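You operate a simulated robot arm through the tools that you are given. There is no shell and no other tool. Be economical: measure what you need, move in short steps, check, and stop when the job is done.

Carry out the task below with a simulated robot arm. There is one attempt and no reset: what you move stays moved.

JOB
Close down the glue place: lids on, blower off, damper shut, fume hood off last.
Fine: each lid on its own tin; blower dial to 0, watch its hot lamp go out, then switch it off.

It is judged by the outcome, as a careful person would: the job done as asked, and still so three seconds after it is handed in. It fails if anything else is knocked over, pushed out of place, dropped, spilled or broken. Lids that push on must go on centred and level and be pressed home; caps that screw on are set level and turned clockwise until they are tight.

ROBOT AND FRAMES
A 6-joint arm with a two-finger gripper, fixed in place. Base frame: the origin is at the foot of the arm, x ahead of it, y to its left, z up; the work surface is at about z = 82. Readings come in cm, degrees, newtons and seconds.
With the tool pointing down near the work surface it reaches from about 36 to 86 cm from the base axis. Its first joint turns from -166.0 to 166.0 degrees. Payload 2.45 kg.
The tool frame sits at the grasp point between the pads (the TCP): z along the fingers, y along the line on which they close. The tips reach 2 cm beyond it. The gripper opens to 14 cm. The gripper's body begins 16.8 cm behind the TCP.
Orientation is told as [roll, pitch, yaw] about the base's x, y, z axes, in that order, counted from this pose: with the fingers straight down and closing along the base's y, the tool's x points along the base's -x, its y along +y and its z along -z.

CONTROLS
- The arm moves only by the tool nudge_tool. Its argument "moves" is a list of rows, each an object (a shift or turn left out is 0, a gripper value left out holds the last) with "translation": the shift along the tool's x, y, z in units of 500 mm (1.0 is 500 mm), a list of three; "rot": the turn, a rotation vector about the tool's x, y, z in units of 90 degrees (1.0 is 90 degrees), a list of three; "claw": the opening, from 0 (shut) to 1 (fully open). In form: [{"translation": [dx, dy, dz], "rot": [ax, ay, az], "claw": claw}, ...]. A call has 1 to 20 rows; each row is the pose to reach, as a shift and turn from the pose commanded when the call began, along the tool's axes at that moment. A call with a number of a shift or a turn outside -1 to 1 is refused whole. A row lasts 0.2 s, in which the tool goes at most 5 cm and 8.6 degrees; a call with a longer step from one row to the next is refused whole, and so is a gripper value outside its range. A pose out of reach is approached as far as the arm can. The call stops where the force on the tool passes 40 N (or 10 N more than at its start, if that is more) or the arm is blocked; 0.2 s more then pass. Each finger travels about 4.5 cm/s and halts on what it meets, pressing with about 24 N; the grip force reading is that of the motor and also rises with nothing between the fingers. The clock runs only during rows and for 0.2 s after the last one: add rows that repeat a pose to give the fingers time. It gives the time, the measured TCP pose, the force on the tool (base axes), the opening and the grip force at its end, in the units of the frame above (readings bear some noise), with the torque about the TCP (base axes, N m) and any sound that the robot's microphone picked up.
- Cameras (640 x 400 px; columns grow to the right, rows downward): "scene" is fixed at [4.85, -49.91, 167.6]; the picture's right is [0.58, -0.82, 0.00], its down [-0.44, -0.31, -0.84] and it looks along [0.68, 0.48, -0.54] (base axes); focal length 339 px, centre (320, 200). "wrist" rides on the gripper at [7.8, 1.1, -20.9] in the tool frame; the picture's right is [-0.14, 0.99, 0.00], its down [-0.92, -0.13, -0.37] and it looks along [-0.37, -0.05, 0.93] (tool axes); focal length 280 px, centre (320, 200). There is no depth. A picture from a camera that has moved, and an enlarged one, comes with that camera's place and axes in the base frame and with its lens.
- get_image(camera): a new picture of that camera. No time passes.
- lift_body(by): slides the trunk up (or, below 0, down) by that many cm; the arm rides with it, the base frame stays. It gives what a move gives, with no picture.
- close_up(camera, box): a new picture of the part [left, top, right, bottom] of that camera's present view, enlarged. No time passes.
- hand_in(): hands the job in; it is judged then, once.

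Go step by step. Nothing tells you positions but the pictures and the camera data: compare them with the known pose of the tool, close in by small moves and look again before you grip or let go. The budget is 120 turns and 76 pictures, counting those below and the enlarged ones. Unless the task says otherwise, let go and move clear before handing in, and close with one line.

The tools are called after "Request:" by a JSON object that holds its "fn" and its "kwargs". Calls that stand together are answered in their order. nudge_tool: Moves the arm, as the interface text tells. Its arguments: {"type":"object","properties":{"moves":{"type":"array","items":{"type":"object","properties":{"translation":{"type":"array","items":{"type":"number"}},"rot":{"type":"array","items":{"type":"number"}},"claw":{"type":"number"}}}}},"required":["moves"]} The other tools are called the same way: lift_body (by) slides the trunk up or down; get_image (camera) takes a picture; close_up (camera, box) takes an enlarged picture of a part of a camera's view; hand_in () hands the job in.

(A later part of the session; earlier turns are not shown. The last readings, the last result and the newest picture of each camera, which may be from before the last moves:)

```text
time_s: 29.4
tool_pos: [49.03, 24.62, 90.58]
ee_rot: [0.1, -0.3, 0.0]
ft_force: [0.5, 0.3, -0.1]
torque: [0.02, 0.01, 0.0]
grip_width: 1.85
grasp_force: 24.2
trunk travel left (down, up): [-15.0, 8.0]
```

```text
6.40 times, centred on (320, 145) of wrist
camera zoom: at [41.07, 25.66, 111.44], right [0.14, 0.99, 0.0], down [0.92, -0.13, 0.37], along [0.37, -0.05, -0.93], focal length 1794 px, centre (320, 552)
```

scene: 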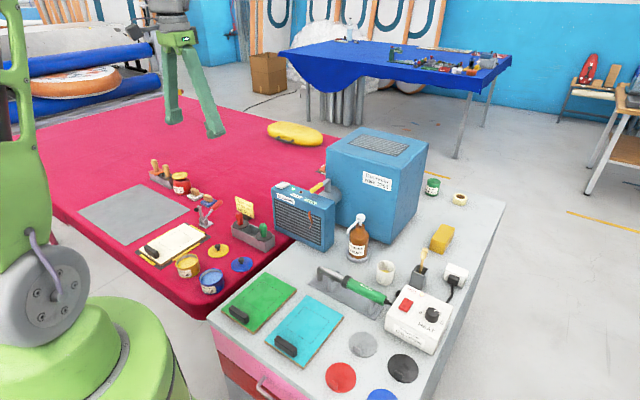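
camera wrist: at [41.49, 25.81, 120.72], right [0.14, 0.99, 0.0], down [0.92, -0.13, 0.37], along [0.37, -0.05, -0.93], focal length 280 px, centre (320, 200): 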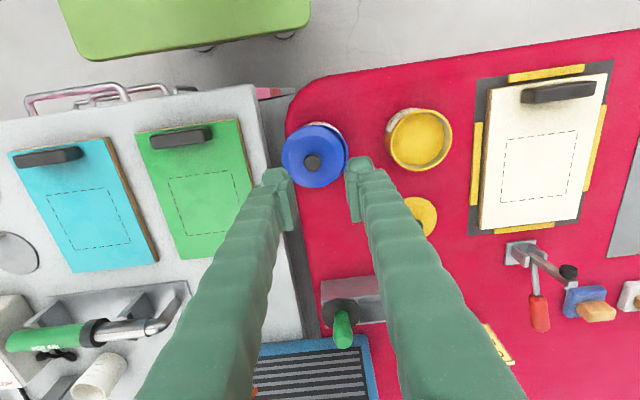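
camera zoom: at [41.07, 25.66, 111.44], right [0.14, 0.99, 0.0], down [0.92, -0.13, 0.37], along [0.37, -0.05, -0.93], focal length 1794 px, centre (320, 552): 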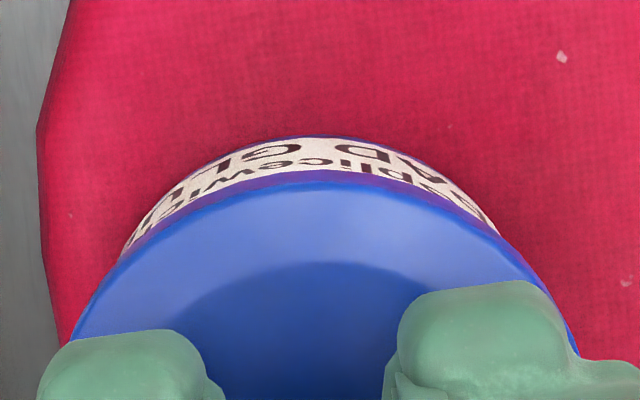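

Now the lid covers the rim evenly on all sides in both views. I press straight down in small steps.

Request:
{"fn": "nudge_tool", "kwargs": {"moves": [{"translation": [0, 0, 0.003]}, {"translation": [0, 0, 0.006]}, {"translation": [0, 0, 0.009]}, {"translation": [0, 0, 0.012]}, {"translation": [0, 0, 0.015]}, {"translation": [0, 0, 0.018]}, {"translation": [0, 0, 0.021]}, {"translation": [0, 0, 0.024]}, {"translation": [0, 0, 0.027]}]}}

Request:
{"fn": "close_up", "kwargs": {"camera": "scene", "box": [196, 265, 226, 295]}}

```text
time_s: 30.6
tool_pos: [48.94, 24.45, 90.19]
ee_rot: [0.4, -0.3, 0.1]
ft_force: [-7.5, -3.8, 23.7]
torque: [-0.16, 0.1, -0.04]
grip_width: 1.85
grasp_force: 24.5
trunk travel left (down, up): [-15.0, 8.0]
heard: snap
stopped in row 6: the force on the tool passed its limit at 43 N (the readings are from after the stop); the commanded pose is now the measured one
```

```text
13.33 times, centred on (211, 280) of scene
camera zoom: at [4.85, -49.91, 167.6], right [0.58, -0.82, 0.0], down [-0.44, -0.31, -0.84], along [0.68, 0.48, -0.54], focal length 4526 px, centre (1773, -867)
```

zoom: 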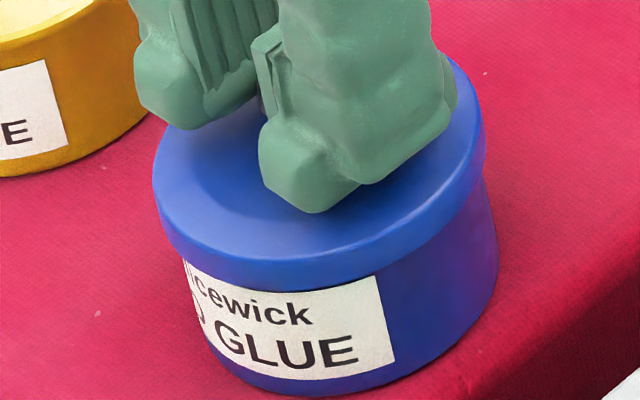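

A snap was heard: blue lid is home. Unload, open and rise.

Request:
{"fn": "nudge_tool", "kwargs": {"moves": [{"translation": [0, 0, -0.003]}, {"translation": [0, 0, -0.005]}, {"translation": [0, 0, -0.005], "claw": 0.36}, {"translation": [0, 0, -0.005]}, {"translation": [0, 0, -0.005]}, {"translation": [0, 0, -0.005]}, {"translation": [0, 0, -0.08]}, {"translation": [0, 0, -0.17]}, {"translation": [0, 0, -0.2]}]}}

Request:
{"fn": "get_image", "kwargs": {"camera": "wrist"}}

Request:
{"fn": "close_up", "kwargs": {"camera": "scene", "box": [180, 235, 240, 295]}}

```text
time_s: 32.6
tool_pos: [48.88, 24.67, 99.83]
ee_rot: [0.1, -0.3, 0.1]
ft_force: [-0.3, -0.3, -0.2]
torque: [0.0, 0.02, -0.01]
grip_width: 5.03
grasp_force: 0.0
trunk travel left (down, up): [-15.0, 8.0]
```

```text
31 pictures are left
camera wrist: at [41.02, 25.82, 120.68], right [0.14, 0.99, 0.0], down [0.92, -0.13, 0.37], along [0.37, -0.05, -0.93], focal length 280 px, centre (320, 200)
```

wrist: 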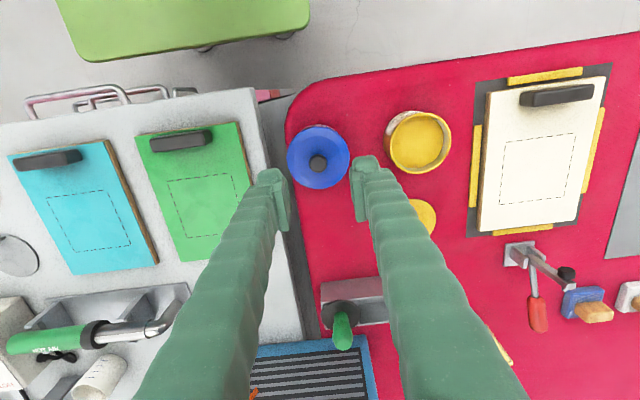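

```text
6.67 times, centred on (210, 265) of scene
camera zoom: at [4.85, -49.91, 167.6], right [0.58, -0.82, 0.0], down [-0.44, -0.31, -0.84], along [0.68, 0.48, -0.54], focal length 2263 px, centre (1053, -233)
```

zoom: 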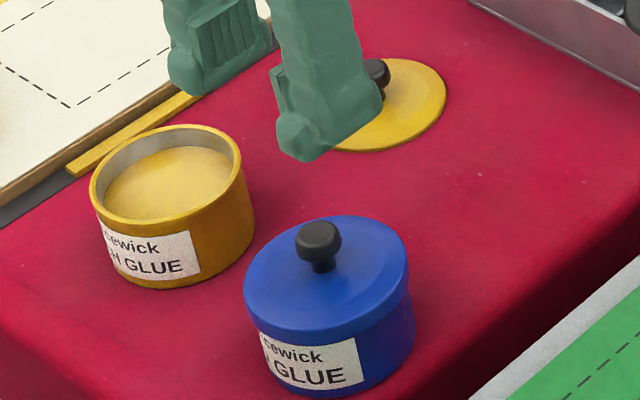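

Blue lid is level and home. Next the yellow lid; its knob should be at about (61.95, 36.8). I move there and go down around it.

Request:
{"fn": "nudge_tool", "kwargs": {"moves": [{"translation": [-0.065, 0.06, 0]}, {"translation": [-0.13, 0.12, 0]}, {"translation": [-0.195, 0.18, 0]}, {"translation": [-0.262, 0.242, 0]}, {"translation": [-0.262, 0.242, 0.09]}, {"translation": [-0.262, 0.242, 0.18]}, {"translation": [-0.262, 0.242, 0.26]}, {"translation": [-0.262, 0.242, 0.29]}, {"translation": [-0.262, 0.242, 0.299]}, {"translation": [-0.262, 0.242, 0.299]}]}}

Request:
{"fn": "close_up", "kwargs": {"camera": "wrist", "box": [270, 80, 390, 220]}}

```text
time_s: 34.8
tool_pos: [62.09, 36.86, 84.96]
ee_rot: [0.2, -0.3, 0.0]
ft_force: [0.0, -0.9, 0.0]
torque: [0.09, 0.05, 0.01]
grip_width: 5.04
grasp_force: 0.0
trunk travel left (down, up): [-15.0, 8.0]
```

```text
2.86 times, centred on (330, 150) of wrist
camera zoom: at [54.33, 37.9, 105.79], right [0.14, 0.99, 0.0], down [0.92, -0.13, 0.37], along [0.37, -0.05, -0.93], focal length 801 px, centre (291, 343)
```

zoom: 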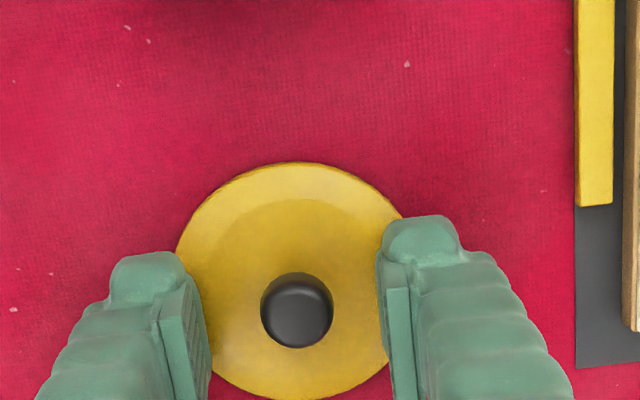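

Small correction (−2.5 mm in x), then grip, lift, and move to a viewing pose for the yellow tin.

Request:
{"fn": "nudge_tool", "kwargs": {"moves": [{"translation": [0.005, 0.001, 0.002]}, {"translation": [0.005, 0.001, 0.004]}, {"translation": [0.005, 0.001, 0.004], "claw": 0.05}, {"translation": [0.005, 0.001, 0.004]}, {"translation": [0.005, 0.001, 0.004]}, {"translation": [0.005, 0.001, 0.004]}, {"translation": [0.005, 0.001, 0.004]}, {"translation": [0.005, 0.001, -0.02]}, {"translation": [0.005, 0.001, -0.1]}, {"translation": [0.005, 0.001, -0.19]}, {"translation": [0.005, 0.001, -0.28]}, {"translation": [0.005, 0.001, -0.369]}, {"translation": [0.06, -0.002, -0.369]}, {"translation": [0.101, -0.002, -0.369]}, {"translation": [0.101, -0.002, -0.369]}]}}

Request:
{"fn": "close_up", "kwargs": {"camera": "wrist", "box": [270, 40, 390, 190]}}

Request:
{"fn": "close_up", "kwargs": {"camera": "wrist", "box": [280, 45, 360, 125]}}

```text
time_s: 38.0
tool_pos: [56.81, 36.6, 103.59]
ee_rot: [0.1, -0.3, 0.0]
ft_force: [0.0, -0.1, -0.2]
torque: [0.02, 0.03, -0.01]
grip_width: 1.96
grasp_force: 24.1
trunk travel left (down, up): [-15.0, 8.0]
```

```text
2.67 times, centred on (330, 115) of wrist
camera zoom: at [49.02, 37.8, 124.42], right [0.14, 0.99, 0.0], down [0.92, -0.13, 0.37], along [0.37, -0.05, -0.93], focal length 748 px, centre (293, 427)
```

zoom: 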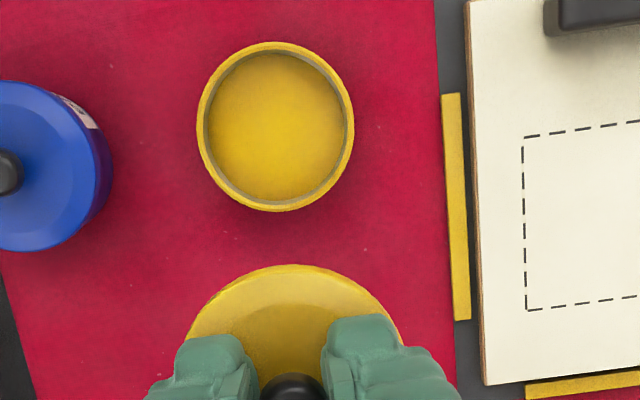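

```text
5.00 times, centred on (320, 85) of wrist
camera zoom: at [49.02, 37.8, 124.42], right [0.14, 0.99, 0.0], down [0.92, -0.13, 0.37], along [0.37, -0.05, -0.93], focal length 1402 px, centre (320, 775)
```

zoom: 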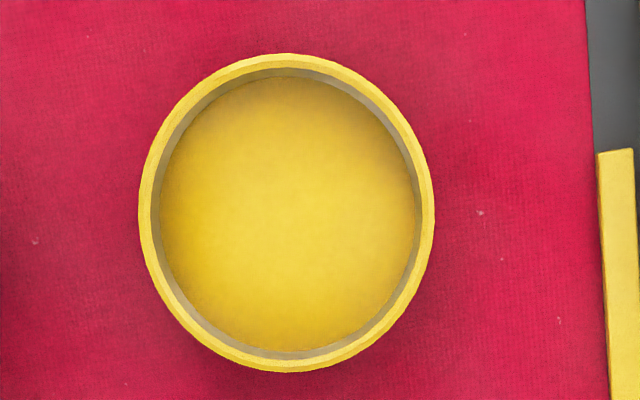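

Comparing with the blue tin's picture at the same pose, I need a shift of about (−7.97, +0.31). I move there just above the rim and check.

Request:
{"fn": "nudge_tool", "kwargs": {"moves": [{"translation": [0.08, 0.0062, 0]}, {"translation": [0.1594, 0.0062, 0]}, {"translation": [0.1594, 0.0062, 0.08]}, {"translation": [0.1594, 0.0062, 0.16]}, {"translation": [0.1594, 0.0062, 0.22]}, {"translation": [0.1594, 0.0062, 0.25]}, {"translation": [0.1594, 0.0062, 0.256]}, {"translation": [0.1594, 0.0062, 0.256]}]}}

Request:
{"fn": "close_up", "kwargs": {"camera": "wrist", "box": [270, 115, 370, 175]}}

Request:
{"fn": "close_up", "kwargs": {"camera": "scene", "box": [170, 250, 206, 280]}}

```text
time_s: 39.8
tool_pos: [49.15, 36.89, 90.71]
ee_rot: [0.2, -0.4, 0.1]
ft_force: [0.1, 0.1, 0.1]
torque: [0.02, 0.02, 0.01]
grip_width: 1.96
grasp_force: 23.9
trunk travel left (down, up): [-15.0, 8.0]
```

```text
6.40 times, centred on (320, 145) of wrist
camera zoom: at [41.33, 37.97, 111.54], right [0.14, 0.99, 0.0], down [0.92, -0.13, 0.37], along [0.37, -0.05, -0.93], focal length 1794 px, centre (320, 552)
```

zoom: 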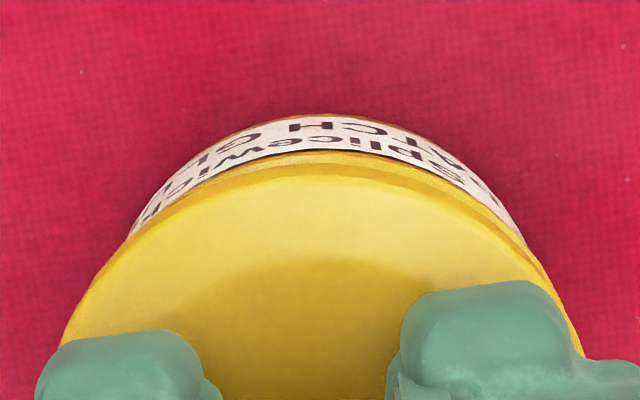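

```text
13.33 times, centred on (188, 265) of scene
camera zoom: at [4.85, -49.91, 167.6], right [0.58, -0.82, 0.0], down [-0.44, -0.31, -0.84], along [0.68, 0.48, -0.54], focal length 4526 px, centre (2080, -667)
```

zoom: 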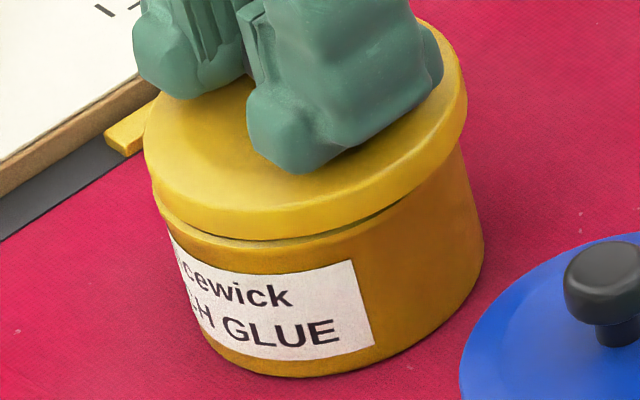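

The rim peeks out toward −x and slightly +y, agreeing with the measured offset. I shift (−2.8, +1.2 mm) and lower a bit.

Request:
{"fn": "nudge_tool", "kwargs": {"moves": [{"translation": [0.0056, 0.0024, 0]}, {"translation": [0.0056, 0.0024, 0]}, {"translation": [0.0056, 0.0024, 0.002]}, {"translation": [0.0056, 0.0024, 0.002]}]}}

Request:
{"fn": "close_up", "kwargs": {"camera": "wrist", "box": [270, 115, 370, 175]}}

Request:
{"fn": "close_up", "kwargs": {"camera": "scene", "box": [170, 250, 206, 280]}}

```text
time_s: 40.8
tool_pos: [48.84, 36.98, 90.5]
ee_rot: [0.2, -0.4, 0.0]
ft_force: [-0.7, -0.1, 0.0]
torque: [0.03, 0.02, 0.02]
grip_width: 1.91
grasp_force: 23.4
trunk travel left (down, up): [-15.0, 8.0]
```

```text
6.40 times, centred on (320, 145) of wrist
camera zoom: at [40.99, 38.11, 111.41], right [0.14, 0.99, 0.0], down [0.92, -0.13, 0.37], along [0.37, -0.05, -0.93], focal length 1794 px, centre (320, 552)
```

zoom: 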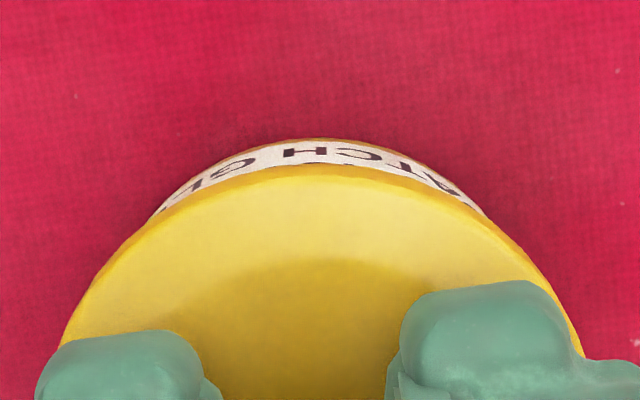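

```text
13.33 times, centred on (188, 265) of scene
camera zoom: at [4.85, -49.91, 167.6], right [0.58, -0.82, 0.0], down [-0.44, -0.31, -0.84], along [0.68, 0.48, -0.54], focal length 4526 px, centre (2080, -667)
```

zoom: 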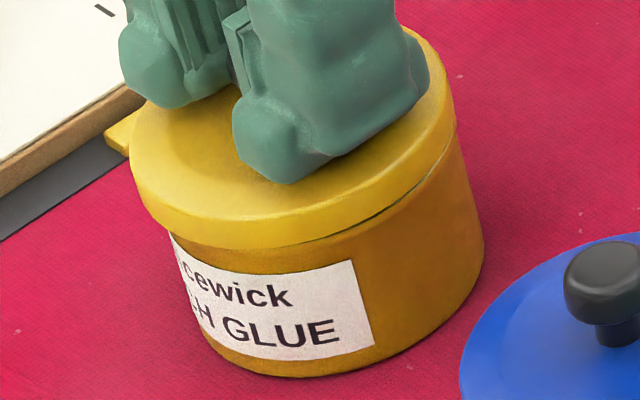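

Comparing rim/lid bands with the blue success, I overshot slightly: I shift back (+1.8, −0.6 mm), lower to light contact and check.

Request:
{"fn": "nudge_tool", "kwargs": {"moves": [{"translation": [-0.0036, -0.0012, 0]}, {"translation": [-0.0036, -0.0012, 0.0]}, {"translation": [-0.0036, -0.0012, 0.003]}, {"translation": [-0.0036, -0.0012, 0.003]}]}}

Request:
{"fn": "close_up", "kwargs": {"camera": "scene", "box": [170, 250, 206, 280]}}

```text
time_s: 41.8
tool_pos: [48.95, 36.93, 90.4]
ee_rot: [0.2, -0.2, 0.0]
ft_force: [0.3, 0.4, -0.2]
torque: [0.04, 0.02, 0.02]
grip_width: 1.89
grasp_force: 24.2
trunk travel left (down, up): [-15.0, 8.0]
```

```text
13.33 times, centred on (188, 265) of scene
camera zoom: at [4.85, -49.91, 167.6], right [0.58, -0.82, 0.0], down [-0.44, -0.31, -0.84], along [0.68, 0.48, -0.54], focal length 4526 px, centre (2080, -667)
```

zoom: 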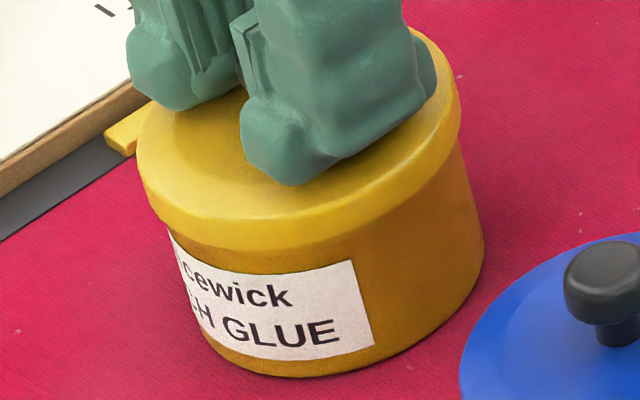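

Even coverage now. A last half-millimetre trim and press.

Request:
{"fn": "nudge_tool", "kwargs": {"moves": [{"translation": [-0.001, -0.001, 0.0]}, {"translation": [-0.001, -0.001, 0.003]}, {"translation": [-0.001, -0.001, 0.006]}, {"translation": [-0.001, -0.001, 0.009]}, {"translation": [-0.001, -0.001, 0.012]}, {"translation": [-0.001, -0.001, 0.015]}, {"translation": [-0.001, -0.001, 0.018]}, {"translation": [-0.001, -0.001, 0.021]}, {"translation": [-0.001, -0.001, 0.024]}]}}

```text
time_s: 43.8
tool_pos: [49.0, 37.02, 89.51]
ee_rot: [0.3, -0.6, -0.1]
ft_force: [-5.9, 4.1, 29.8]
torque: [-0.13, 0.22, 0.0]
grip_width: 1.85
grasp_force: 24.2
trunk travel left (down, up): [-15.0, 8.0]
heard: snap
```

Snap heard for the yellow lid. Unload, open, rise, and check.

Request:
{"fn": "nudge_tool", "kwargs": {"moves": [{"translation": [0, 0, -0.004]}, {"translation": [0, 0, -0.01]}, {"translation": [0, 0, -0.01], "claw": 0.36}, {"translation": [0, 0, -0.01]}, {"translation": [0, 0, -0.01]}, {"translation": [0, 0, -0.01]}, {"translation": [0, 0, -0.09]}, {"translation": [0, 0, -0.18]}, {"translation": [0, 0, -0.27]}, {"translation": [0, 0, -0.36]}, {"translation": [0, 0, -0.45]}, {"translation": [0, 0, -0.5]}]}}

Request:
{"fn": "close_up", "kwargs": {"camera": "scene", "box": [170, 245, 240, 300]}}

```text
time_s: 46.4
tool_pos: [49.07, 36.94, 114.17]
ee_rot: [0.2, -0.3, 0.0]
ft_force: [-0.2, 0.3, 0.5]
torque: [-0.01, 0.01, -0.01]
grip_width: 5.06
grasp_force: 0.0
trunk travel left (down, up): [-15.0, 8.0]
```

```text
7.27 times, centred on (205, 272) of scene
camera zoom: at [4.85, -49.91, 167.6], right [0.58, -0.82, 0.0], down [-0.44, -0.31, -0.84], along [0.68, 0.48, -0.54], focal length 2469 px, centre (1156, -327)
```

zoom: 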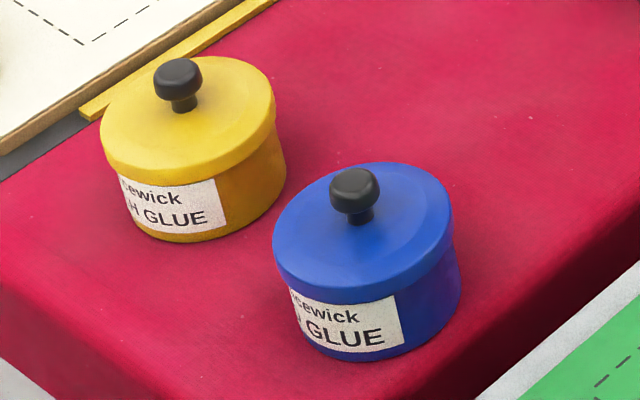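

Both lids are seated and level. Next the blower: the control box lies far to the right, around (73.5, −39.5), so I swing over at height.

Request:
{"fn": "nudge_tool", "kwargs": {"moves": [{"translation": [-0.02, -0.09, -0.02], "claw": 0.36}, {"translation": [-0.04, -0.18, -0.04]}, {"translation": [-0.06, -0.27, -0.06]}, {"translation": [-0.08, -0.36, -0.06]}, {"translation": [-0.1, -0.45, -0.06]}, {"translation": [-0.12, -0.54, -0.06]}, {"translation": [-0.14, -0.63, -0.06]}, {"translation": [-0.16, -0.72, -0.06]}, {"translation": [-0.18, -0.81, -0.06]}, {"translation": [-0.2, -0.9, -0.06]}]}}

Request:
{"fn": "nudge_tool", "kwargs": {"moves": [{"translation": [-0.03, -0.09, 0]}, {"translation": [-0.06, -0.18, 0]}, {"translation": [-0.09, -0.27, 0]}, {"translation": [-0.12, -0.36, 0]}, {"translation": [-0.15, -0.45, 0.02]}, {"translation": [-0.18, -0.53, 0.04]}, {"translation": [-0.2, -0.55, 0.06]}, {"translation": [-0.2, -0.55, 0.06]}]}}

Request:
{"fn": "get_image", "kwargs": {"camera": "wrist"}}

```text
time_s: 48.6
tool_pos: [58.64, -8.28, 116.99]
ee_rot: [0.2, -0.3, -0.1]
ft_force: [0.1, 1.3, -0.4]
torque: [0.04, -0.02, -0.01]
grip_width: 5.02
grasp_force: 0.0
trunk travel left (down, up): [-15.0, 8.0]
```

```text
time_s: 50.4
tool_pos: [68.98, -35.85, 113.89]
ee_rot: [0.2, -0.3, 0.0]
ft_force: [0.1, 0.4, -0.2]
torque: [-0.05, -0.04, 0.03]
grip_width: 5.06
grasp_force: 0.1
trunk travel left (down, up): [-15.0, 8.0]
```

```text
20 pictures are left
camera wrist: at [61.02, -34.78, 134.76], right [0.14, 0.99, 0.0], down [0.92, -0.13, 0.37], along [0.37, -0.05, -0.93], focal length 280 px, centre (320, 200)
```

wrist: 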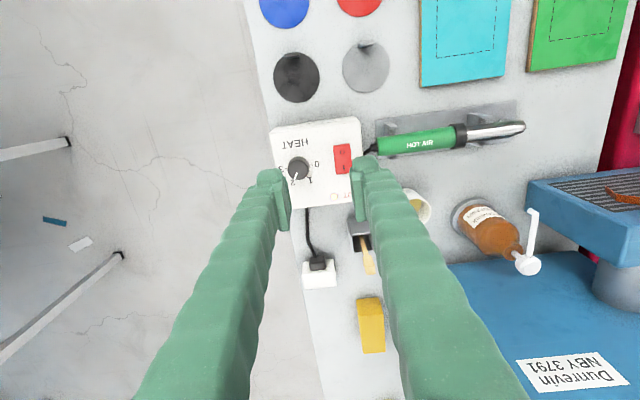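

Request:
{"fn": "close_up", "kwargs": {"camera": "wrist", "box": [260, 110, 380, 215]}}

```text
3.81 times, centred on (320, 162) of wrist
camera zoom: at [61.02, -34.78, 134.76], right [0.14, 0.99, 0.0], down [0.92, -0.13, 0.37], along [0.37, -0.05, -0.93], focal length 1068 px, centre (320, 343)
```

zoom: 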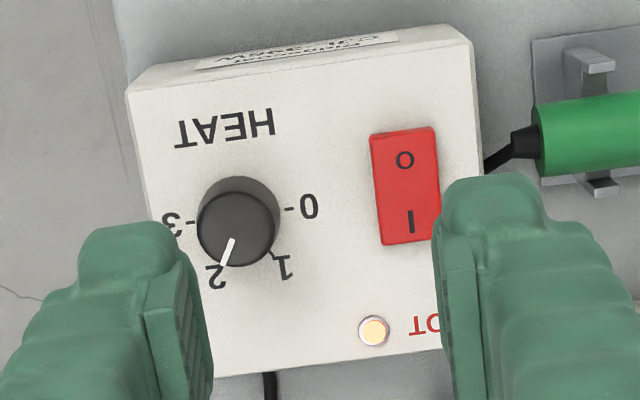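

The dial points at 2 and 0 lies 120° counter-clockwise (seen from above). Dial top is near (72.3, −39.7, 92.8). I pre-rotate 60° the other way while moving above it.

Request:
{"fn": "nudge_tool", "kwargs": {"moves": [{"translation": [-0.01, -0.011, 0.04], "rot": [0, 0, 0.09]}, {"translation": [-0.02, -0.022, 0.08], "rot": [0, 0, 0.18]}, {"translation": [-0.03, -0.033, 0.12], "rot": [0, 0, 0.27]}, {"translation": [-0.04, -0.044, 0.16], "rot": [0, 0, 0.36]}, {"translation": [-0.05, -0.055, 0.2], "rot": [0, 0, 0.45]}, {"translation": [-0.06, -0.066, 0.24], "rot": [0, 0, 0.54]}, {"translation": [-0.07, -0.0772, 0.28], "rot": [0, 0, 0.63]}, {"translation": [-0.07, -0.0772, 0.32], "rot": [0, 0, 0.667]}, {"translation": [-0.07, -0.0772, 0.338], "rot": [0, 0, 0.667]}, {"translation": [-0.07, -0.0772, 0.338], "rot": [0, 0, 0.667]}]}}

Request:
{"fn": "close_up", "kwargs": {"camera": "wrist", "box": [260, 100, 380, 220]}}

```text
time_s: 52.6
tool_pos: [72.32, -39.58, 97.29]
ee_rot: [0.3, 0.0, -60.2]
ft_force: [0.2, -0.1, 0.7]
torque: [-0.01, -0.02, -0.01]
grip_width: 5.06
grasp_force: 0.0
trunk travel left (down, up): [-15.0, 8.0]
```

```text
3.33 times, centred on (320, 160) of wrist
camera zoom: at [69.42, -32.21, 118.11], right [0.93, 0.37, 0.01], down [0.35, -0.86, 0.37], along [0.14, -0.34, -0.93], focal length 935 px, centre (320, 333)
```

zoom: 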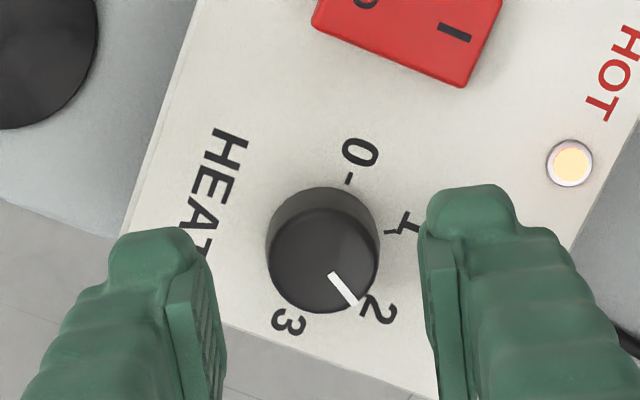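

Well aligned over the dial. I go down to z≈93.5 and check the height in the scene view.

Request:
{"fn": "nudge_tool", "kwargs": {"moves": [{"translation": [0, 0, 0.03]}, {"translation": [0, 0, 0.055]}, {"translation": [0, 0, 0.068]}, {"translation": [0, 0, 0.076]}, {"translation": [0, 0, 0.076]}]}}

Request:
{"fn": "close_up", "kwargs": {"camera": "scene", "box": [395, 280, 455, 350]}}

```text
time_s: 53.8
tool_pos: [72.41, -39.49, 93.52]
ee_rot: [0.3, 0.1, -60.2]
ft_force: [-0.1, 0.1, -0.3]
torque: [0.06, 0.04, 0.0]
grip_width: 5.03
grasp_force: 0.1
trunk travel left (down, up): [-15.0, 8.0]
```

```text
5.71 times, centred on (425, 315) of scene
camera zoom: at [4.85, -49.91, 167.6], right [0.58, -0.82, 0.0], down [-0.44, -0.31, -0.84], along [0.68, 0.48, -0.54], focal length 1940 px, centre (-280, -457)
```

zoom: 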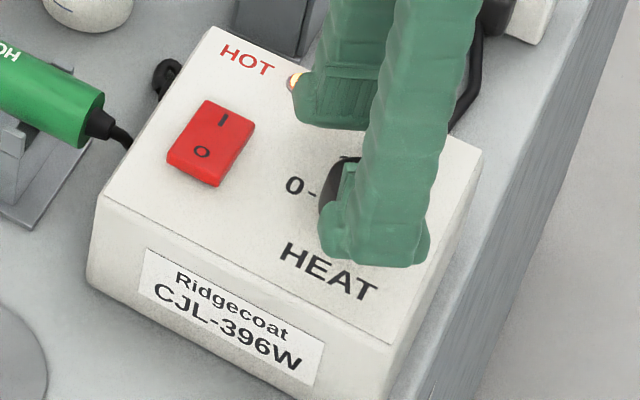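

Pads overlap the dial. Close gently and check the width.

Request:
{"fn": "nudge_tool", "kwargs": {"moves": [{"translation": [0, 0, 0], "claw": 0.1}, {"translation": [0, 0, 0]}, {"translation": [0, 0, 0]}]}}

```text
time_s: 54.6
tool_pos: [72.46, -39.62, 93.47]
ee_rot: [0.3, -0.1, -60.2]
ft_force: [-0.1, -0.3, 0.6]
torque: [-0.03, 0.0, -0.02]
grip_width: 1.41
grasp_force: 0.1
trunk travel left (down, up): [-15.0, 8.0]
```

It closed on nothing: the dial is lower than I thought (top below 91.5). I open and look again from just above.

Request:
{"fn": "nudge_tool", "kwargs": {"moves": [{"translation": [0, 0, -0.01], "claw": 0.4}, {"translation": [0, 0, -0.02]}, {"translation": [0, 0, -0.02]}, {"translation": [0, 0, -0.02]}]}}

Request:
{"fn": "close_up", "kwargs": {"camera": "wrist", "box": [260, 100, 380, 220]}}

```text
time_s: 55.6
tool_pos: [72.49, -39.41, 94.34]
ee_rot: [0.3, 0.0, -60.1]
ft_force: [-0.4, -0.6, 0.6]
torque: [-0.05, 0.04, 0.0]
grip_width: 5.59
grasp_force: 0.1
trunk travel left (down, up): [-15.0, 8.0]
```

```text
3.33 times, centred on (320, 160) of wrist
camera zoom: at [69.48, -32.11, 115.28], right [0.93, 0.38, 0.01], down [0.35, -0.86, 0.37], along [0.14, -0.34, -0.93], focal length 935 px, centre (320, 333)
```

zoom: 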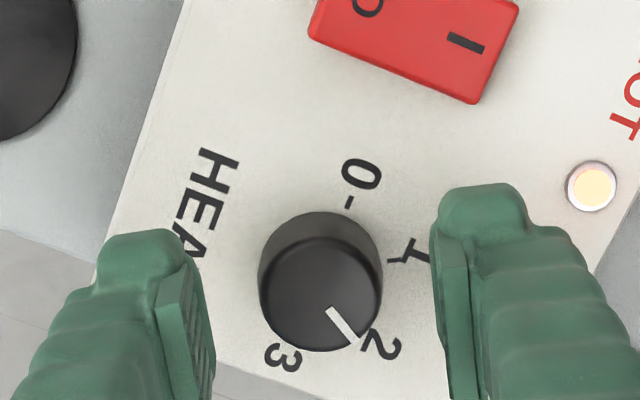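

Two heights give a dial top near 90.5, about 0.8 cm further along −tool x. I shift that and lower to about 91.6, then close.

Request:
{"fn": "nudge_tool", "kwargs": {"moves": [{"translation": [-0.016, 0, 0.0]}, {"translation": [-0.016, 0, 0.03]}, {"translation": [-0.016, 0, 0.045]}, {"translation": [-0.016, 0, 0.054]}, {"translation": [-0.016, 0, 0.054], "claw": 0.15}, {"translation": [-0.016, 0, 0.054]}, {"translation": [-0.016, 0, 0.054]}, {"translation": [-0.016, 0, 0.054]}]}}

```text
time_s: 57.4
tool_pos: [72.78, -40.26, 91.74]
ee_rot: [0.3, 0.1, -60.1]
ft_force: [-7.9, -4.4, 0.1]
torque: [-0.17, 0.1, 0.03]
grip_width: 3.23
grasp_force: 45.4
trunk travel left (down, up): [-15.0, 8.0]
```

Dial gripped at 3.2 cm. I ease 1 mm toward −tool y to relieve side force, and turn counter-clockwise 60° first.

Request:
{"fn": "nudge_tool", "kwargs": {"moves": [{"translation": [0, -0.003, 0]}, {"translation": [0, -0.003, 0], "rot": [0, 0, -0.085]}, {"translation": [0, -0.003, 0], "rot": [0, 0, -0.17]}, {"translation": [0, -0.003, 0], "rot": [0, 0, -0.255]}, {"translation": [0, -0.003, 0], "rot": [0, 0, -0.34]}, {"translation": [0, -0.003, 0], "rot": [0, 0, -0.425]}, {"translation": [0, -0.003, 0], "rot": [0, 0, -0.51]}, {"translation": [0, -0.003, 0], "rot": [0, 0, -0.595]}, {"translation": [0, -0.003, 0], "rot": [0, 0, -0.667]}, {"translation": [0, -0.003, 0], "rot": [0, 0, -0.667]}]}}

Request:
{"fn": "close_up", "kwargs": {"camera": "wrist", "box": [260, 100, 380, 220]}}

```text
time_s: 59.6
tool_pos: [73.12, -39.91, 91.62]
ee_rot: [0.1, -0.4, 0.0]
ft_force: [23.0, 20.8, -0.7]
torque: [0.16, -0.39, -0.07]
grip_width: 3.22
grasp_force: 45.4
trunk travel left (down, up): [-15.0, 8.0]
```

```text
3.33 times, centred on (320, 160) of wrist
camera zoom: at [65.18, -38.85, 112.53], right [0.14, 0.99, 0.0], down [0.92, -0.13, 0.37], along [0.37, -0.05, -0.93], focal length 935 px, centre (320, 333)
```

zoom: 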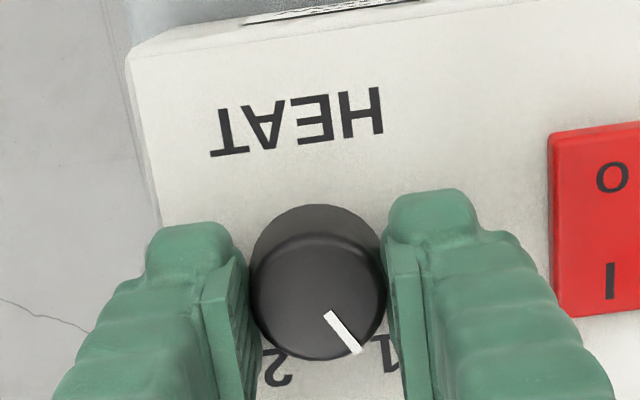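

It turned 60° to about 1. The side force shows the dial's axis is 0.5 cm to +x,+y of my commanded centre, so I recentre and turn the remaining 60°.

Request:
{"fn": "nudge_tool", "kwargs": {"moves": [{"translation": [-0.006, 0.005, 0]}, {"translation": [-0.011, 0.01, 0]}, {"translation": [-0.011, 0.01, 0]}]}}

```text
time_s: 60.4
tool_pos: [73.08, -39.95, 91.66]
ee_rot: [0.1, 0.0, -0.1]
ft_force: [-1.0, 2.6, 0.9]
torque: [0.02, 0.31, 0.02]
grip_width: 3.19
grasp_force: 45.6
trunk travel left (down, up): [-15.0, 8.0]
```

Request:
{"fn": "nudge_tool", "kwargs": {"moves": [{"rot": [0, 0, -0.085]}, {"rot": [0, 0, -0.17]}, {"rot": [0, 0, -0.255]}, {"rot": [0, 0, -0.34]}, {"rot": [0, 0, -0.425]}, {"rot": [0, 0, -0.51]}, {"rot": [0, 0, -0.595]}, {"rot": [0, 0, -0.667]}, {"rot": [0, 0, -0.69]}, {"rot": [0, 0, -0.69]}]}}

Request:
{"fn": "close_up", "kwargs": {"camera": "wrist", "box": [260, 100, 380, 220]}}

```text
time_s: 62.6
tool_pos: [72.93, -39.57, 91.66]
ee_rot: [0.2, -0.3, 62.1]
ft_force: [-32.4, 5.6, -5.5]
torque: [0.48, 0.0, -0.22]
grip_width: 3.2
grasp_force: 44.9
trunk travel left (down, up): [-15.0, 8.0]
```

```text
3.33 times, centred on (320, 160) of wrist
camera zoom: at [68.36, -46.04, 112.54], right [-0.81, 0.59, 0.0], down [0.54, 0.75, 0.37], along [0.21, 0.31, -0.93], focal length 935 px, centre (320, 333)
```

zoom: 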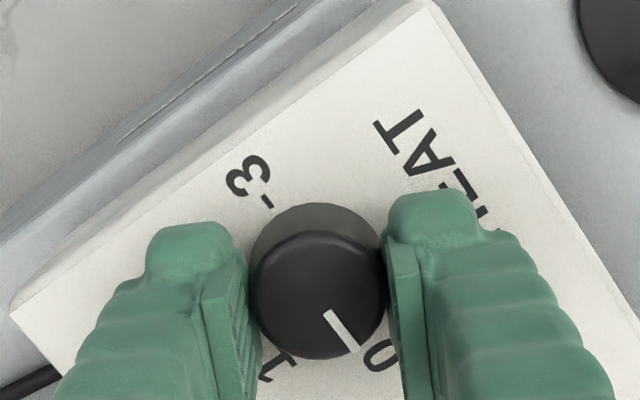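

The pointer now lines up with 0. I relieve the side load, open, and rise to look at pointer and lamp.

Request:
{"fn": "nudge_tool", "kwargs": {"moves": [{"translation": [0.002, 0.006, 0]}, {"translation": [0.0039, 0.0115, 0]}, {"translation": [0.0039, 0.0115, 0]}]}}

```text
time_s: 63.4
tool_pos: [72.97, -39.57, 91.58]
ee_rot: [-0.4, -0.5, 62.0]
ft_force: [-4.4, 7.0, -11.4]
torque: [0.42, -0.21, -0.02]
grip_width: 3.23
grasp_force: 44.8
trunk travel left (down, up): [-15.0, 8.0]
```

Now open, rise, and swing to above the switch's O end with yaw 90°, fingers closing; then look at pointer and lamp.

Request:
{"fn": "nudge_tool", "kwargs": {"moves": [{"translation": [0, 0, 0], "claw": 0.4}, {"translation": [0, 0, 0]}, {"translation": [0, 0, -0.01]}, {"translation": [0, 0, -0.05]}, {"translation": [0, 0, -0.12]}, {"translation": [0, 0, -0.17]}, {"translation": [0, 0, -0.17], "rot": [0, 0, -0.09]}, {"translation": [0, 0, -0.17], "rot": [0, 0, -0.18]}, {"translation": [0, 0, -0.17], "rot": [0, 0, -0.27]}, {"translation": [0, 0, -0.17], "rot": [0, 0, -0.311]}, {"translation": [0, 0, -0.17], "rot": [0, 0, -0.311]}]}}

Request:
{"fn": "close_up", "kwargs": {"camera": "scene", "box": [380, 275, 460, 355]}}

```text
time_s: 65.8
tool_pos: [72.77, -39.62, 100.33]
ee_rot: [-0.4, -0.3, 90.0]
ft_force: [-0.3, 0.8, 0.5]
torque: [0.01, 0.01, 0.03]
grip_width: 5.61
grasp_force: 0.1
trunk travel left (down, up): [-15.0, 8.0]
```

```text
5.00 times, centred on (420, 315) of scene
camera zoom: at [4.85, -49.91, 167.6], right [0.58, -0.82, 0.0], down [-0.44, -0.31, -0.84], along [0.68, 0.48, -0.54], focal length 1697 px, centre (-180, -375)
```

zoom: 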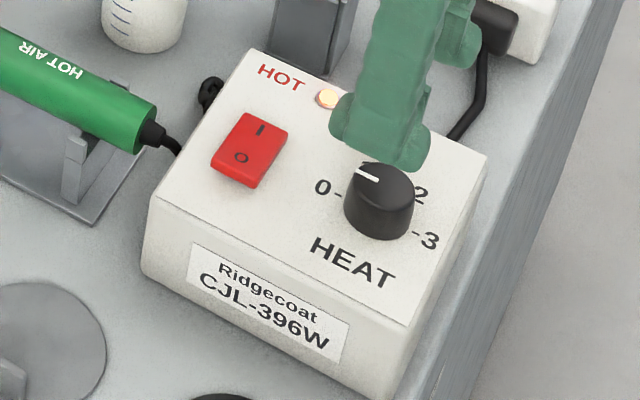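

The dial reads at or within a few degrees of 0, the box hasn't moved, lamp still lit. I wait about 8 s for it to cool.

Request:
{"fn": "nudge_tool", "kwargs": {"moves": [{"translation": [0, 0, 0], "claw": 0.0}, {}, {}, {}, {}, {}, {}, {}, {}, {}, {}, {}, {}, {}, {}, {}, {}, {}, {}, {}]}}

Request:
{"fn": "nudge_tool", "kwargs": {"moves": [{}, {}, {}, {}, {}, {}, {}, {}, {}, {}, {}, {}, {}, {}, {}, {}, {}, {}, {}, {}]}}

Request:
{"fn": "close_up", "kwargs": {"camera": "scene", "box": [390, 280, 440, 325]}}

```text
time_s: 70.0
tool_pos: [72.81, -39.62, 100.17]
ee_rot: [-0.3, -0.2, 90.1]
ft_force: [-0.4, -0.3, -0.5]
torque: [0.0, -0.02, 0.02]
grip_width: 0.0
grasp_force: 24.3
trunk travel left (down, up): [-15.0, 8.0]
```

```text
time_s: 74.2
tool_pos: [72.76, -39.6, 100.15]
ee_rot: [-0.4, -0.1, 90.0]
ft_force: [-0.1, 0.8, 1.1]
torque: [0.02, 0.03, 0.01]
grip_width: 0.02
grasp_force: 24.0
trunk travel left (down, up): [-15.0, 8.0]
```

```text
8.89 times, centred on (415, 302) of scene
camera zoom: at [4.85, -49.91, 167.6], right [0.58, -0.82, 0.0], down [-0.44, -0.31, -0.84], along [0.68, 0.48, -0.54], focal length 3017 px, centre (-524, -711)
```

zoom: 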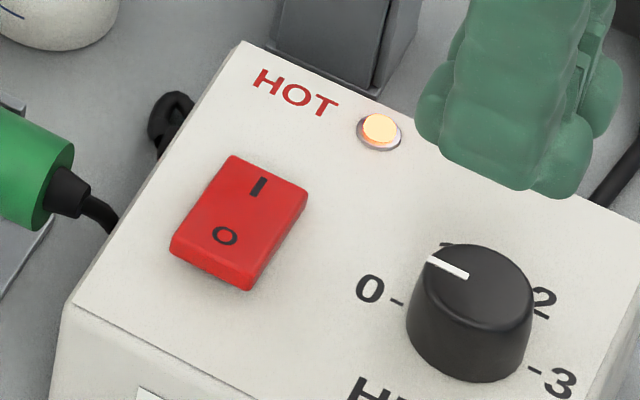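

The pointer lies along the 0 tick. The lamp is still cooling, so I wait longer.

Request:
{"fn": "nudge_tool", "kwargs": {"moves": [{}, {}, {}, {}, {}, {}, {}, {}, {}, {}, {}, {}, {}, {}, {}, {}, {}, {}, {}, {}]}}

Request:
{"fn": "nudge_tool", "kwargs": {"moves": [{}, {}, {}, {}, {}, {}, {}, {}, {}, {}, {}, {}, {}, {}, {}, {}, {}, {}, {}, {}]}}

Request:
{"fn": "nudge_tool", "kwargs": {"moves": [{}, {}, {}, {}, {}, {}, {}, {}, {}, {}, {}, {}, {}, {}, {}, {}, {}, {}, {}, {}]}}

Request:
{"fn": "nudge_tool", "kwargs": {"moves": [{}, {}, {}, {}, {}, {}, {}, {}, {}, {}, {}, {}, {}, {}, {}, {}, {}, {}, {}, {}]}}

Request:
{"fn": "nudge_tool", "kwargs": {"moves": [{}, {}, {}, {}, {}, {}, {}, {}, {}, {}, {}, {}, {}, {}, {}, {}, {}, {}, {}, {}]}}

Request:
{"fn": "close_up", "kwargs": {"camera": "scene", "box": [400, 280, 430, 310]}}

```text
time_s: 78.4
tool_pos: [72.79, -39.62, 100.23]
ee_rot: [-0.3, -0.2, 90.1]
ft_force: [-0.5, -0.6, 0.4]
torque: [0.02, -0.03, 0.03]
grip_width: 0.0
grasp_force: 24.0
trunk travel left (down, up): [-15.0, 8.0]
```

```text
time_s: 82.6
tool_pos: [72.65, -39.69, 100.11]
ee_rot: [-0.3, -0.2, 90.0]
ft_force: [-0.7, 0.6, 0.2]
torque: [0.03, 0.04, 0.01]
grip_width: 0.0
grasp_force: 24.1
trunk travel left (down, up): [-15.0, 8.0]
```

```text
time_s: 86.8
tool_pos: [72.66, -39.58, 100.07]
ee_rot: [-0.3, -0.2, 90.1]
ft_force: [0.5, -0.5, 0.1]
torque: [0.01, -0.01, 0.04]
grip_width: 0.0
grasp_force: 23.5
trunk travel left (down, up): [-15.0, 8.0]
```

```text
time_s: 91.0
tool_pos: [72.73, -39.62, 100.14]
ee_rot: [-0.2, -0.2, 90.2]
ft_force: [0.6, -0.1, -0.7]
torque: [-0.03, 0.0, 0.01]
grip_width: 0.0
grasp_force: 24.6
trunk travel left (down, up): [-15.0, 8.0]
```

```text
time_s: 95.2
tool_pos: [72.82, -39.6, 100.11]
ee_rot: [-0.3, -0.2, 90.1]
ft_force: [0.5, 0.2, 0.0]
torque: [0.03, 0.01, 0.0]
grip_width: 0.02
grasp_force: 23.7
trunk travel left (down, up): [-15.0, 8.0]
```

```text
13.33 times, centred on (415, 295) of scene
camera zoom: at [4.85, -49.91, 167.6], right [0.58, -0.82, 0.0], down [-0.44, -0.31, -0.84], along [0.68, 0.48, -0.54], focal length 4526 px, centre (-947, -1067)
```

zoom: 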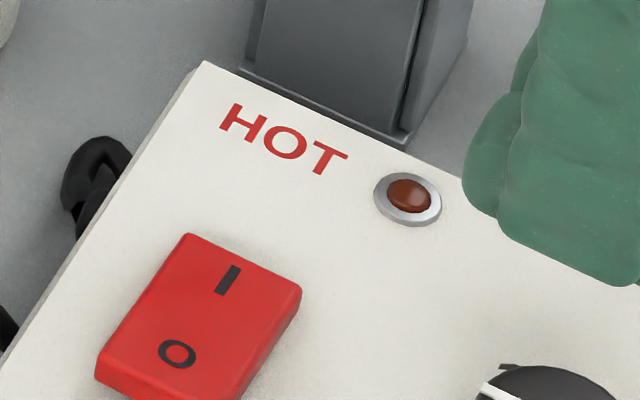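

The hot lamp is out. I move above the O end of the switch (≈70.8, −32.4) with closed fingers and check before pressing.

Request:
{"fn": "nudge_tool", "kwargs": {"moves": [{"translation": [-0.05, 0.014, 0]}, {"translation": [-0.1, 0.028, 0]}, {"translation": [-0.1444, 0.041, 0]}, {"translation": [-0.1444, 0.041, 0.06]}, {"translation": [-0.1444, 0.041, 0.12]}, {"translation": [-0.1444, 0.041, 0.12]}]}}

Request:
{"fn": "close_up", "kwargs": {"camera": "scene", "box": [385, 275, 445, 335]}}

```text
time_s: 96.6
tool_pos: [70.55, -32.34, 94.29]
ee_rot: [-0.3, -0.2, 90.1]
ft_force: [0.4, 0.2, -0.4]
torque: [-0.01, -0.04, 0.05]
grip_width: 0.0
grasp_force: 23.8
trunk travel left (down, up): [-15.0, 8.0]
```

```text
6.67 times, centred on (415, 305) of scene
camera zoom: at [4.85, -49.91, 167.6], right [0.58, -0.82, 0.0], down [-0.44, -0.31, -0.84], along [0.68, 0.48, -0.54], focal length 2263 px, centre (-313, -500)
```

zoom: 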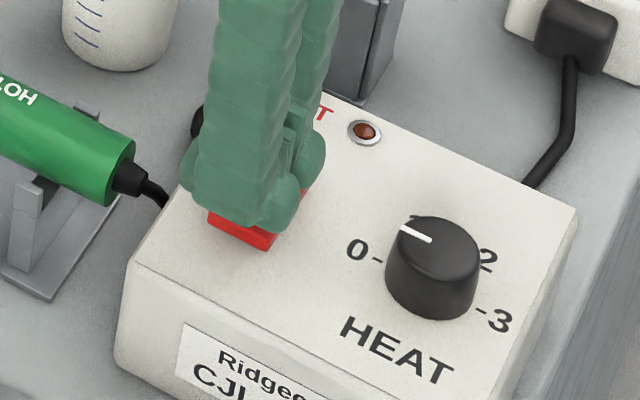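

Slightly further +x (4 mm) is better; then press down gently.

Request:
{"fn": "nudge_tool", "kwargs": {"moves": [{"translation": [0, -0.008, 0]}, {"translation": [0, -0.008, 0.02]}, {"translation": [0, -0.008, 0.03]}, {"translation": [0, -0.008, 0.036]}, {"translation": [0, -0.008, 0.042]}, {"translation": [0, -0.008, 0.048]}, {"translation": [0, -0.008, 0.054]}]}}

```text
time_s: 98.2
tool_pos: [70.89, -32.39, 91.87]
ee_rot: [-0.5, 0.0, 90.0]
ft_force: [-8.3, -1.3, 23.6]
torque: [-0.04, -0.13, -0.04]
grip_width: 0.0
grasp_force: 24.3
trunk travel left (down, up): [-15.0, 8.0]
heard: click
```

A click was heard. Rise straight and verify.

Request:
{"fn": "nudge_tool", "kwargs": {"moves": [{"translation": [0, 0, -0.02]}, {"translation": [0, 0, -0.1]}, {"translation": [0, 0, -0.19]}, {"translation": [0, 0, -0.28]}, {"translation": [0, 0, -0.37]}, {"translation": [0, 0, -0.46]}]}}

Request:
{"fn": "close_up", "kwargs": {"camera": "scene", "box": [385, 275, 445, 335]}}

```text
time_s: 99.6
tool_pos: [70.61, -32.56, 114.81]
ee_rot: [-0.2, -0.2, 90.1]
ft_force: [-0.9, 0.9, 0.4]
torque: [-0.01, -0.04, 0.02]
grip_width: 0.02
grasp_force: 24.2
trunk travel left (down, up): [-15.0, 8.0]
```

```text
6.67 times, centred on (415, 305) of scene
camera zoom: at [4.85, -49.91, 167.6], right [0.58, -0.82, 0.0], down [-0.44, -0.31, -0.84], along [0.68, 0.48, -0.54], focal length 2263 px, centre (-313, -500)
```

zoom: 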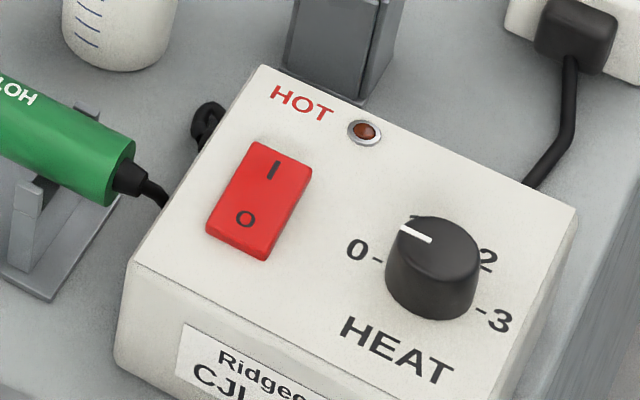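

Blower is off (rocker now down at O, lamp dark, dial 0). Next the damper: its yellow lever points toward me (tip ≈(85.6,10.7,106.5), pivot ≈(96,10.5,106)). I move back and turn to yaw 0 for a closer look at the hood.

Request:
{"fn": "nudge_tool", "kwargs": {"moves": [{"translation": [-0.045, 0.008, -0.03], "rot": [0, 0, 0.083]}, {"translation": [-0.09, 0.015, -0.06], "rot": [0, 0, 0.166]}, {"translation": [-0.135, 0.023, -0.09], "rot": [0, 0, 0.25]}, {"translation": [-0.18, 0.03, -0.12], "rot": [0, 0, 0.333]}, {"translation": [-0.225, 0.038, -0.14], "rot": [0, 0, 0.416]}, {"translation": [-0.27, 0.046, -0.14], "rot": [0, 0, 0.5]}, {"translation": [-0.315, 0.054, -0.14], "rot": [0, 0, 0.583]}, {"translation": [-0.36, 0.062, -0.14], "rot": [0, 0, 0.666]}, {"translation": [-0.405, 0.07, -0.14], "rot": [0, 0, 0.75]}, {"translation": [-0.45, 0.077, -0.14], "rot": [0, 0, 0.833]}, {"translation": [-0.495, 0.085, -0.14], "rot": [0, 0, 0.916]}, {"translation": [-0.54, 0.092, -0.14], "rot": [0, 0, 1.0]}, {"translation": [-0.54, 0.092, -0.14], "rot": [0, 0, 1.0]}]}}

Request:
{"fn": "nudge_tool", "kwargs": {"moves": [{"translation": [0, 0.09, 0]}, {"translation": [0, 0.18, 0]}, {"translation": [0, 0.27, 0]}, {"translation": [0, 0.36, 0]}, {"translation": [0, 0.45, 0]}, {"translation": [0, 0.54, 0]}, {"translation": [0, 0.57, 0]}, {"translation": [0, 0.57, 0]}]}}

Request:
{"fn": "close_up", "kwargs": {"camera": "wrist", "box": [160, 190, 320, 350]}}

```text
time_s: 102.4
tool_pos: [66.26, -5.46, 121.58]
ee_rot: [0.2, -0.4, 0.0]
ft_force: [0.4, 0.2, 0.5]
torque: [-0.01, 0.0, 0.0]
grip_width: 0.0
grasp_force: 24.2
trunk travel left (down, up): [-15.0, 8.0]
```

```text
time_s: 104.2
tool_pos: [66.28, 23.13, 121.74]
ee_rot: [0.2, -0.3, 0.2]
ft_force: [0.0, 1.3, -0.7]
torque: [-0.02, 0.01, -0.01]
grip_width: 0.0
grasp_force: 23.7
trunk travel left (down, up): [-15.0, 8.0]
```

```text
2.50 times, centred on (240, 270) of wrist
camera zoom: at [58.47, 24.21, 142.56], right [0.14, 0.99, 0.0], down [0.92, -0.13, 0.37], along [0.37, -0.05, -0.93], focal length 701 px, centre (520, 25)
```

zoom: 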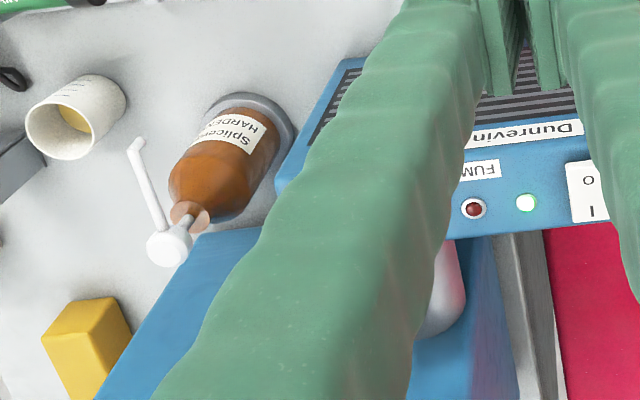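

A finger hides the lever in that view. I tilt the tool 40° forward to gain reach and approach a standoff on the +y side of the lever, above the hood.

Request:
{"fn": "nudge_tool", "kwargs": {"moves": [{"translation": [-0.03, -0.014, 0], "rot": [0, -0.06, 0]}, {"translation": [-0.06, -0.028, 0], "rot": [0, -0.12, 0]}, {"translation": [-0.1, -0.042, 0], "rot": [0, -0.18, 0]}, {"translation": [-0.14, -0.056, 0.02], "rot": [0, -0.24, 0]}, {"translation": [-0.18, -0.07, 0.04], "rot": [0, -0.3, 0]}, {"translation": [-0.22, -0.084, 0.06], "rot": [0, -0.36, 0]}, {"translation": [-0.26, -0.1, 0.08], "rot": [0, -0.42, 0]}, {"translation": [-0.3, -0.12, 0.1], "rot": [0, -0.444, 0]}, {"translation": [-0.34, -0.142, 0.13], "rot": [0, -0.444, 0]}, {"translation": [-0.34, -0.142, 0.13], "rot": [0, -0.444, 0]}]}}

Request:
{"fn": "close_up", "kwargs": {"camera": "scene", "box": [260, 150, 360, 220]}}

```text
time_s: 106.4
tool_pos: [83.48, 15.8, 115.2]
ee_rot: [0.3, -40.3, -0.1]
ft_force: [0.9, -0.2, -0.6]
torque: [-0.01, -0.02, -0.04]
grip_width: 0.02
grasp_force: 23.9
trunk travel left (down, up): [-15.0, 8.0]
```

```text
5.71 times, centred on (310, 185) of scene
camera zoom: at [4.85, -49.91, 167.6], right [0.58, -0.82, 0.0], down [-0.44, -0.31, -0.84], along [0.68, 0.48, -0.54], focal length 1940 px, centre (377, 286)
```

zoom: 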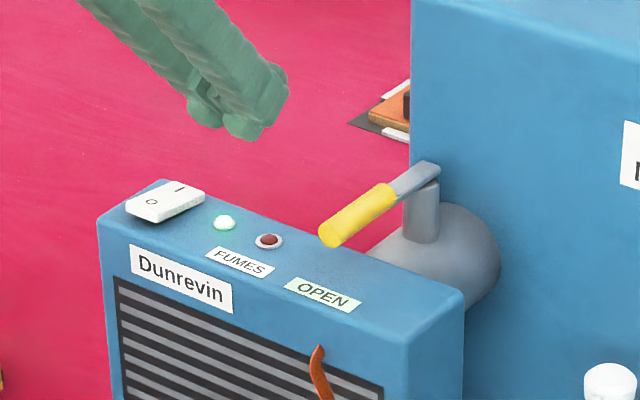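

The lever sits above the hood at z≈106, free to swing on its vertical stem. I lower the closed fingers beside it on the +y side (TCP ≈ 87, 14.8, 107.5).

Request:
{"fn": "nudge_tool", "kwargs": {"moves": [{"translation": [0.011, -0.005, 0.04]}, {"translation": [0.022, -0.01, 0.08]}, {"translation": [0.034, -0.015, 0.12]}, {"translation": [0.0454, -0.02, 0.163]}, {"translation": [0.0454, -0.02, 0.163]}]}}

Request:
{"fn": "nudge_tool", "kwargs": {"moves": [{"translation": [0, -0.02, 0]}, {"translation": [0, -0.04, 0]}, {"translation": [0, -0.055, 0]}, {"translation": [0, -0.07, 0]}, {"translation": [0, -0.08, 0]}, {"translation": [0, -0.09, 0]}]}}

Request:
{"fn": "close_up", "kwargs": {"camera": "scene", "box": [260, 150, 360, 220]}}

```text
time_s: 107.6
tool_pos: [86.87, 14.91, 107.55]
ee_rot: [0.2, -40.3, -0.1]
ft_force: [0.8, 0.1, 0.2]
torque: [0.02, -0.01, 0.02]
grip_width: 0.0
grasp_force: 23.5
trunk travel left (down, up): [-15.0, 8.0]
```

```text
time_s: 109.0
tool_pos: [86.77, 10.45, 107.51]
ee_rot: [0.3, -40.2, 0.0]
ft_force: [-0.2, -0.9, 1.2]
torque: [0.02, -0.02, 0.01]
grip_width: 0.0
grasp_force: 23.8
trunk travel left (down, up): [-15.0, 8.0]
```

```text
5.71 times, centred on (310, 185) of scene
camera zoom: at [4.85, -49.91, 167.6], right [0.58, -0.82, 0.0], down [-0.44, -0.31, -0.84], along [0.68, 0.48, -0.54], focal length 1940 px, centre (377, 286)
```

zoom: 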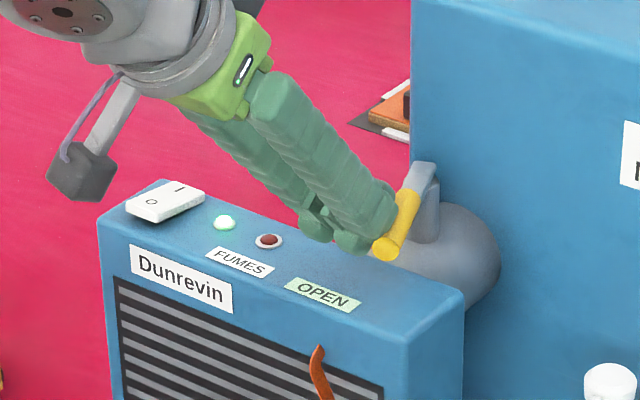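

The lever swings easily toward −y. I follow the arc round toward crosswise, watching the force.

Request:
{"fn": "nudge_tool", "kwargs": {"moves": [{"translation": [-0.0077, -0.036, 0.0064]}, {"translation": [-0.0153, -0.07, 0.0129]}, {"translation": [-0.0245, -0.092, 0.0206]}, {"translation": [-0.0337, -0.11, 0.0283]}, {"translation": [-0.046, -0.126, 0.0386]}, {"translation": [-0.0567, -0.136, 0.0476]}, {"translation": [-0.0659, -0.142, 0.0553]}, {"translation": [-0.0735, -0.146, 0.0617]}, {"translation": [-0.0735, -0.146, 0.0617]}]}}

Request:
{"fn": "close_up", "kwargs": {"camera": "scene", "box": [260, 150, 360, 220]}}

```text
time_s: 111.0
tool_pos: [91.61, 3.1, 107.63]
ee_rot: [0.2, -40.1, -0.1]
ft_force: [-1.1, -0.1, -0.5]
torque: [-0.02, -0.02, 0.01]
grip_width: 0.0
grasp_force: 23.7
trunk travel left (down, up): [-15.0, 8.0]
```

```text
5.71 times, centred on (310, 185) of scene
camera zoom: at [4.85, -49.91, 167.6], right [0.58, -0.82, 0.0], down [-0.44, -0.31, -0.84], along [0.68, 0.48, -0.54], focal length 1940 px, centre (377, 286)
```

zoom: 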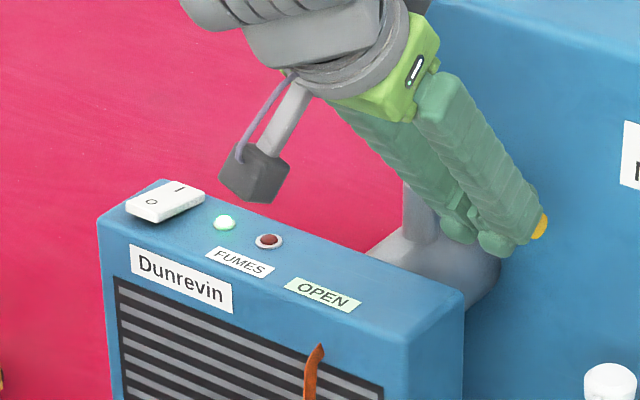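

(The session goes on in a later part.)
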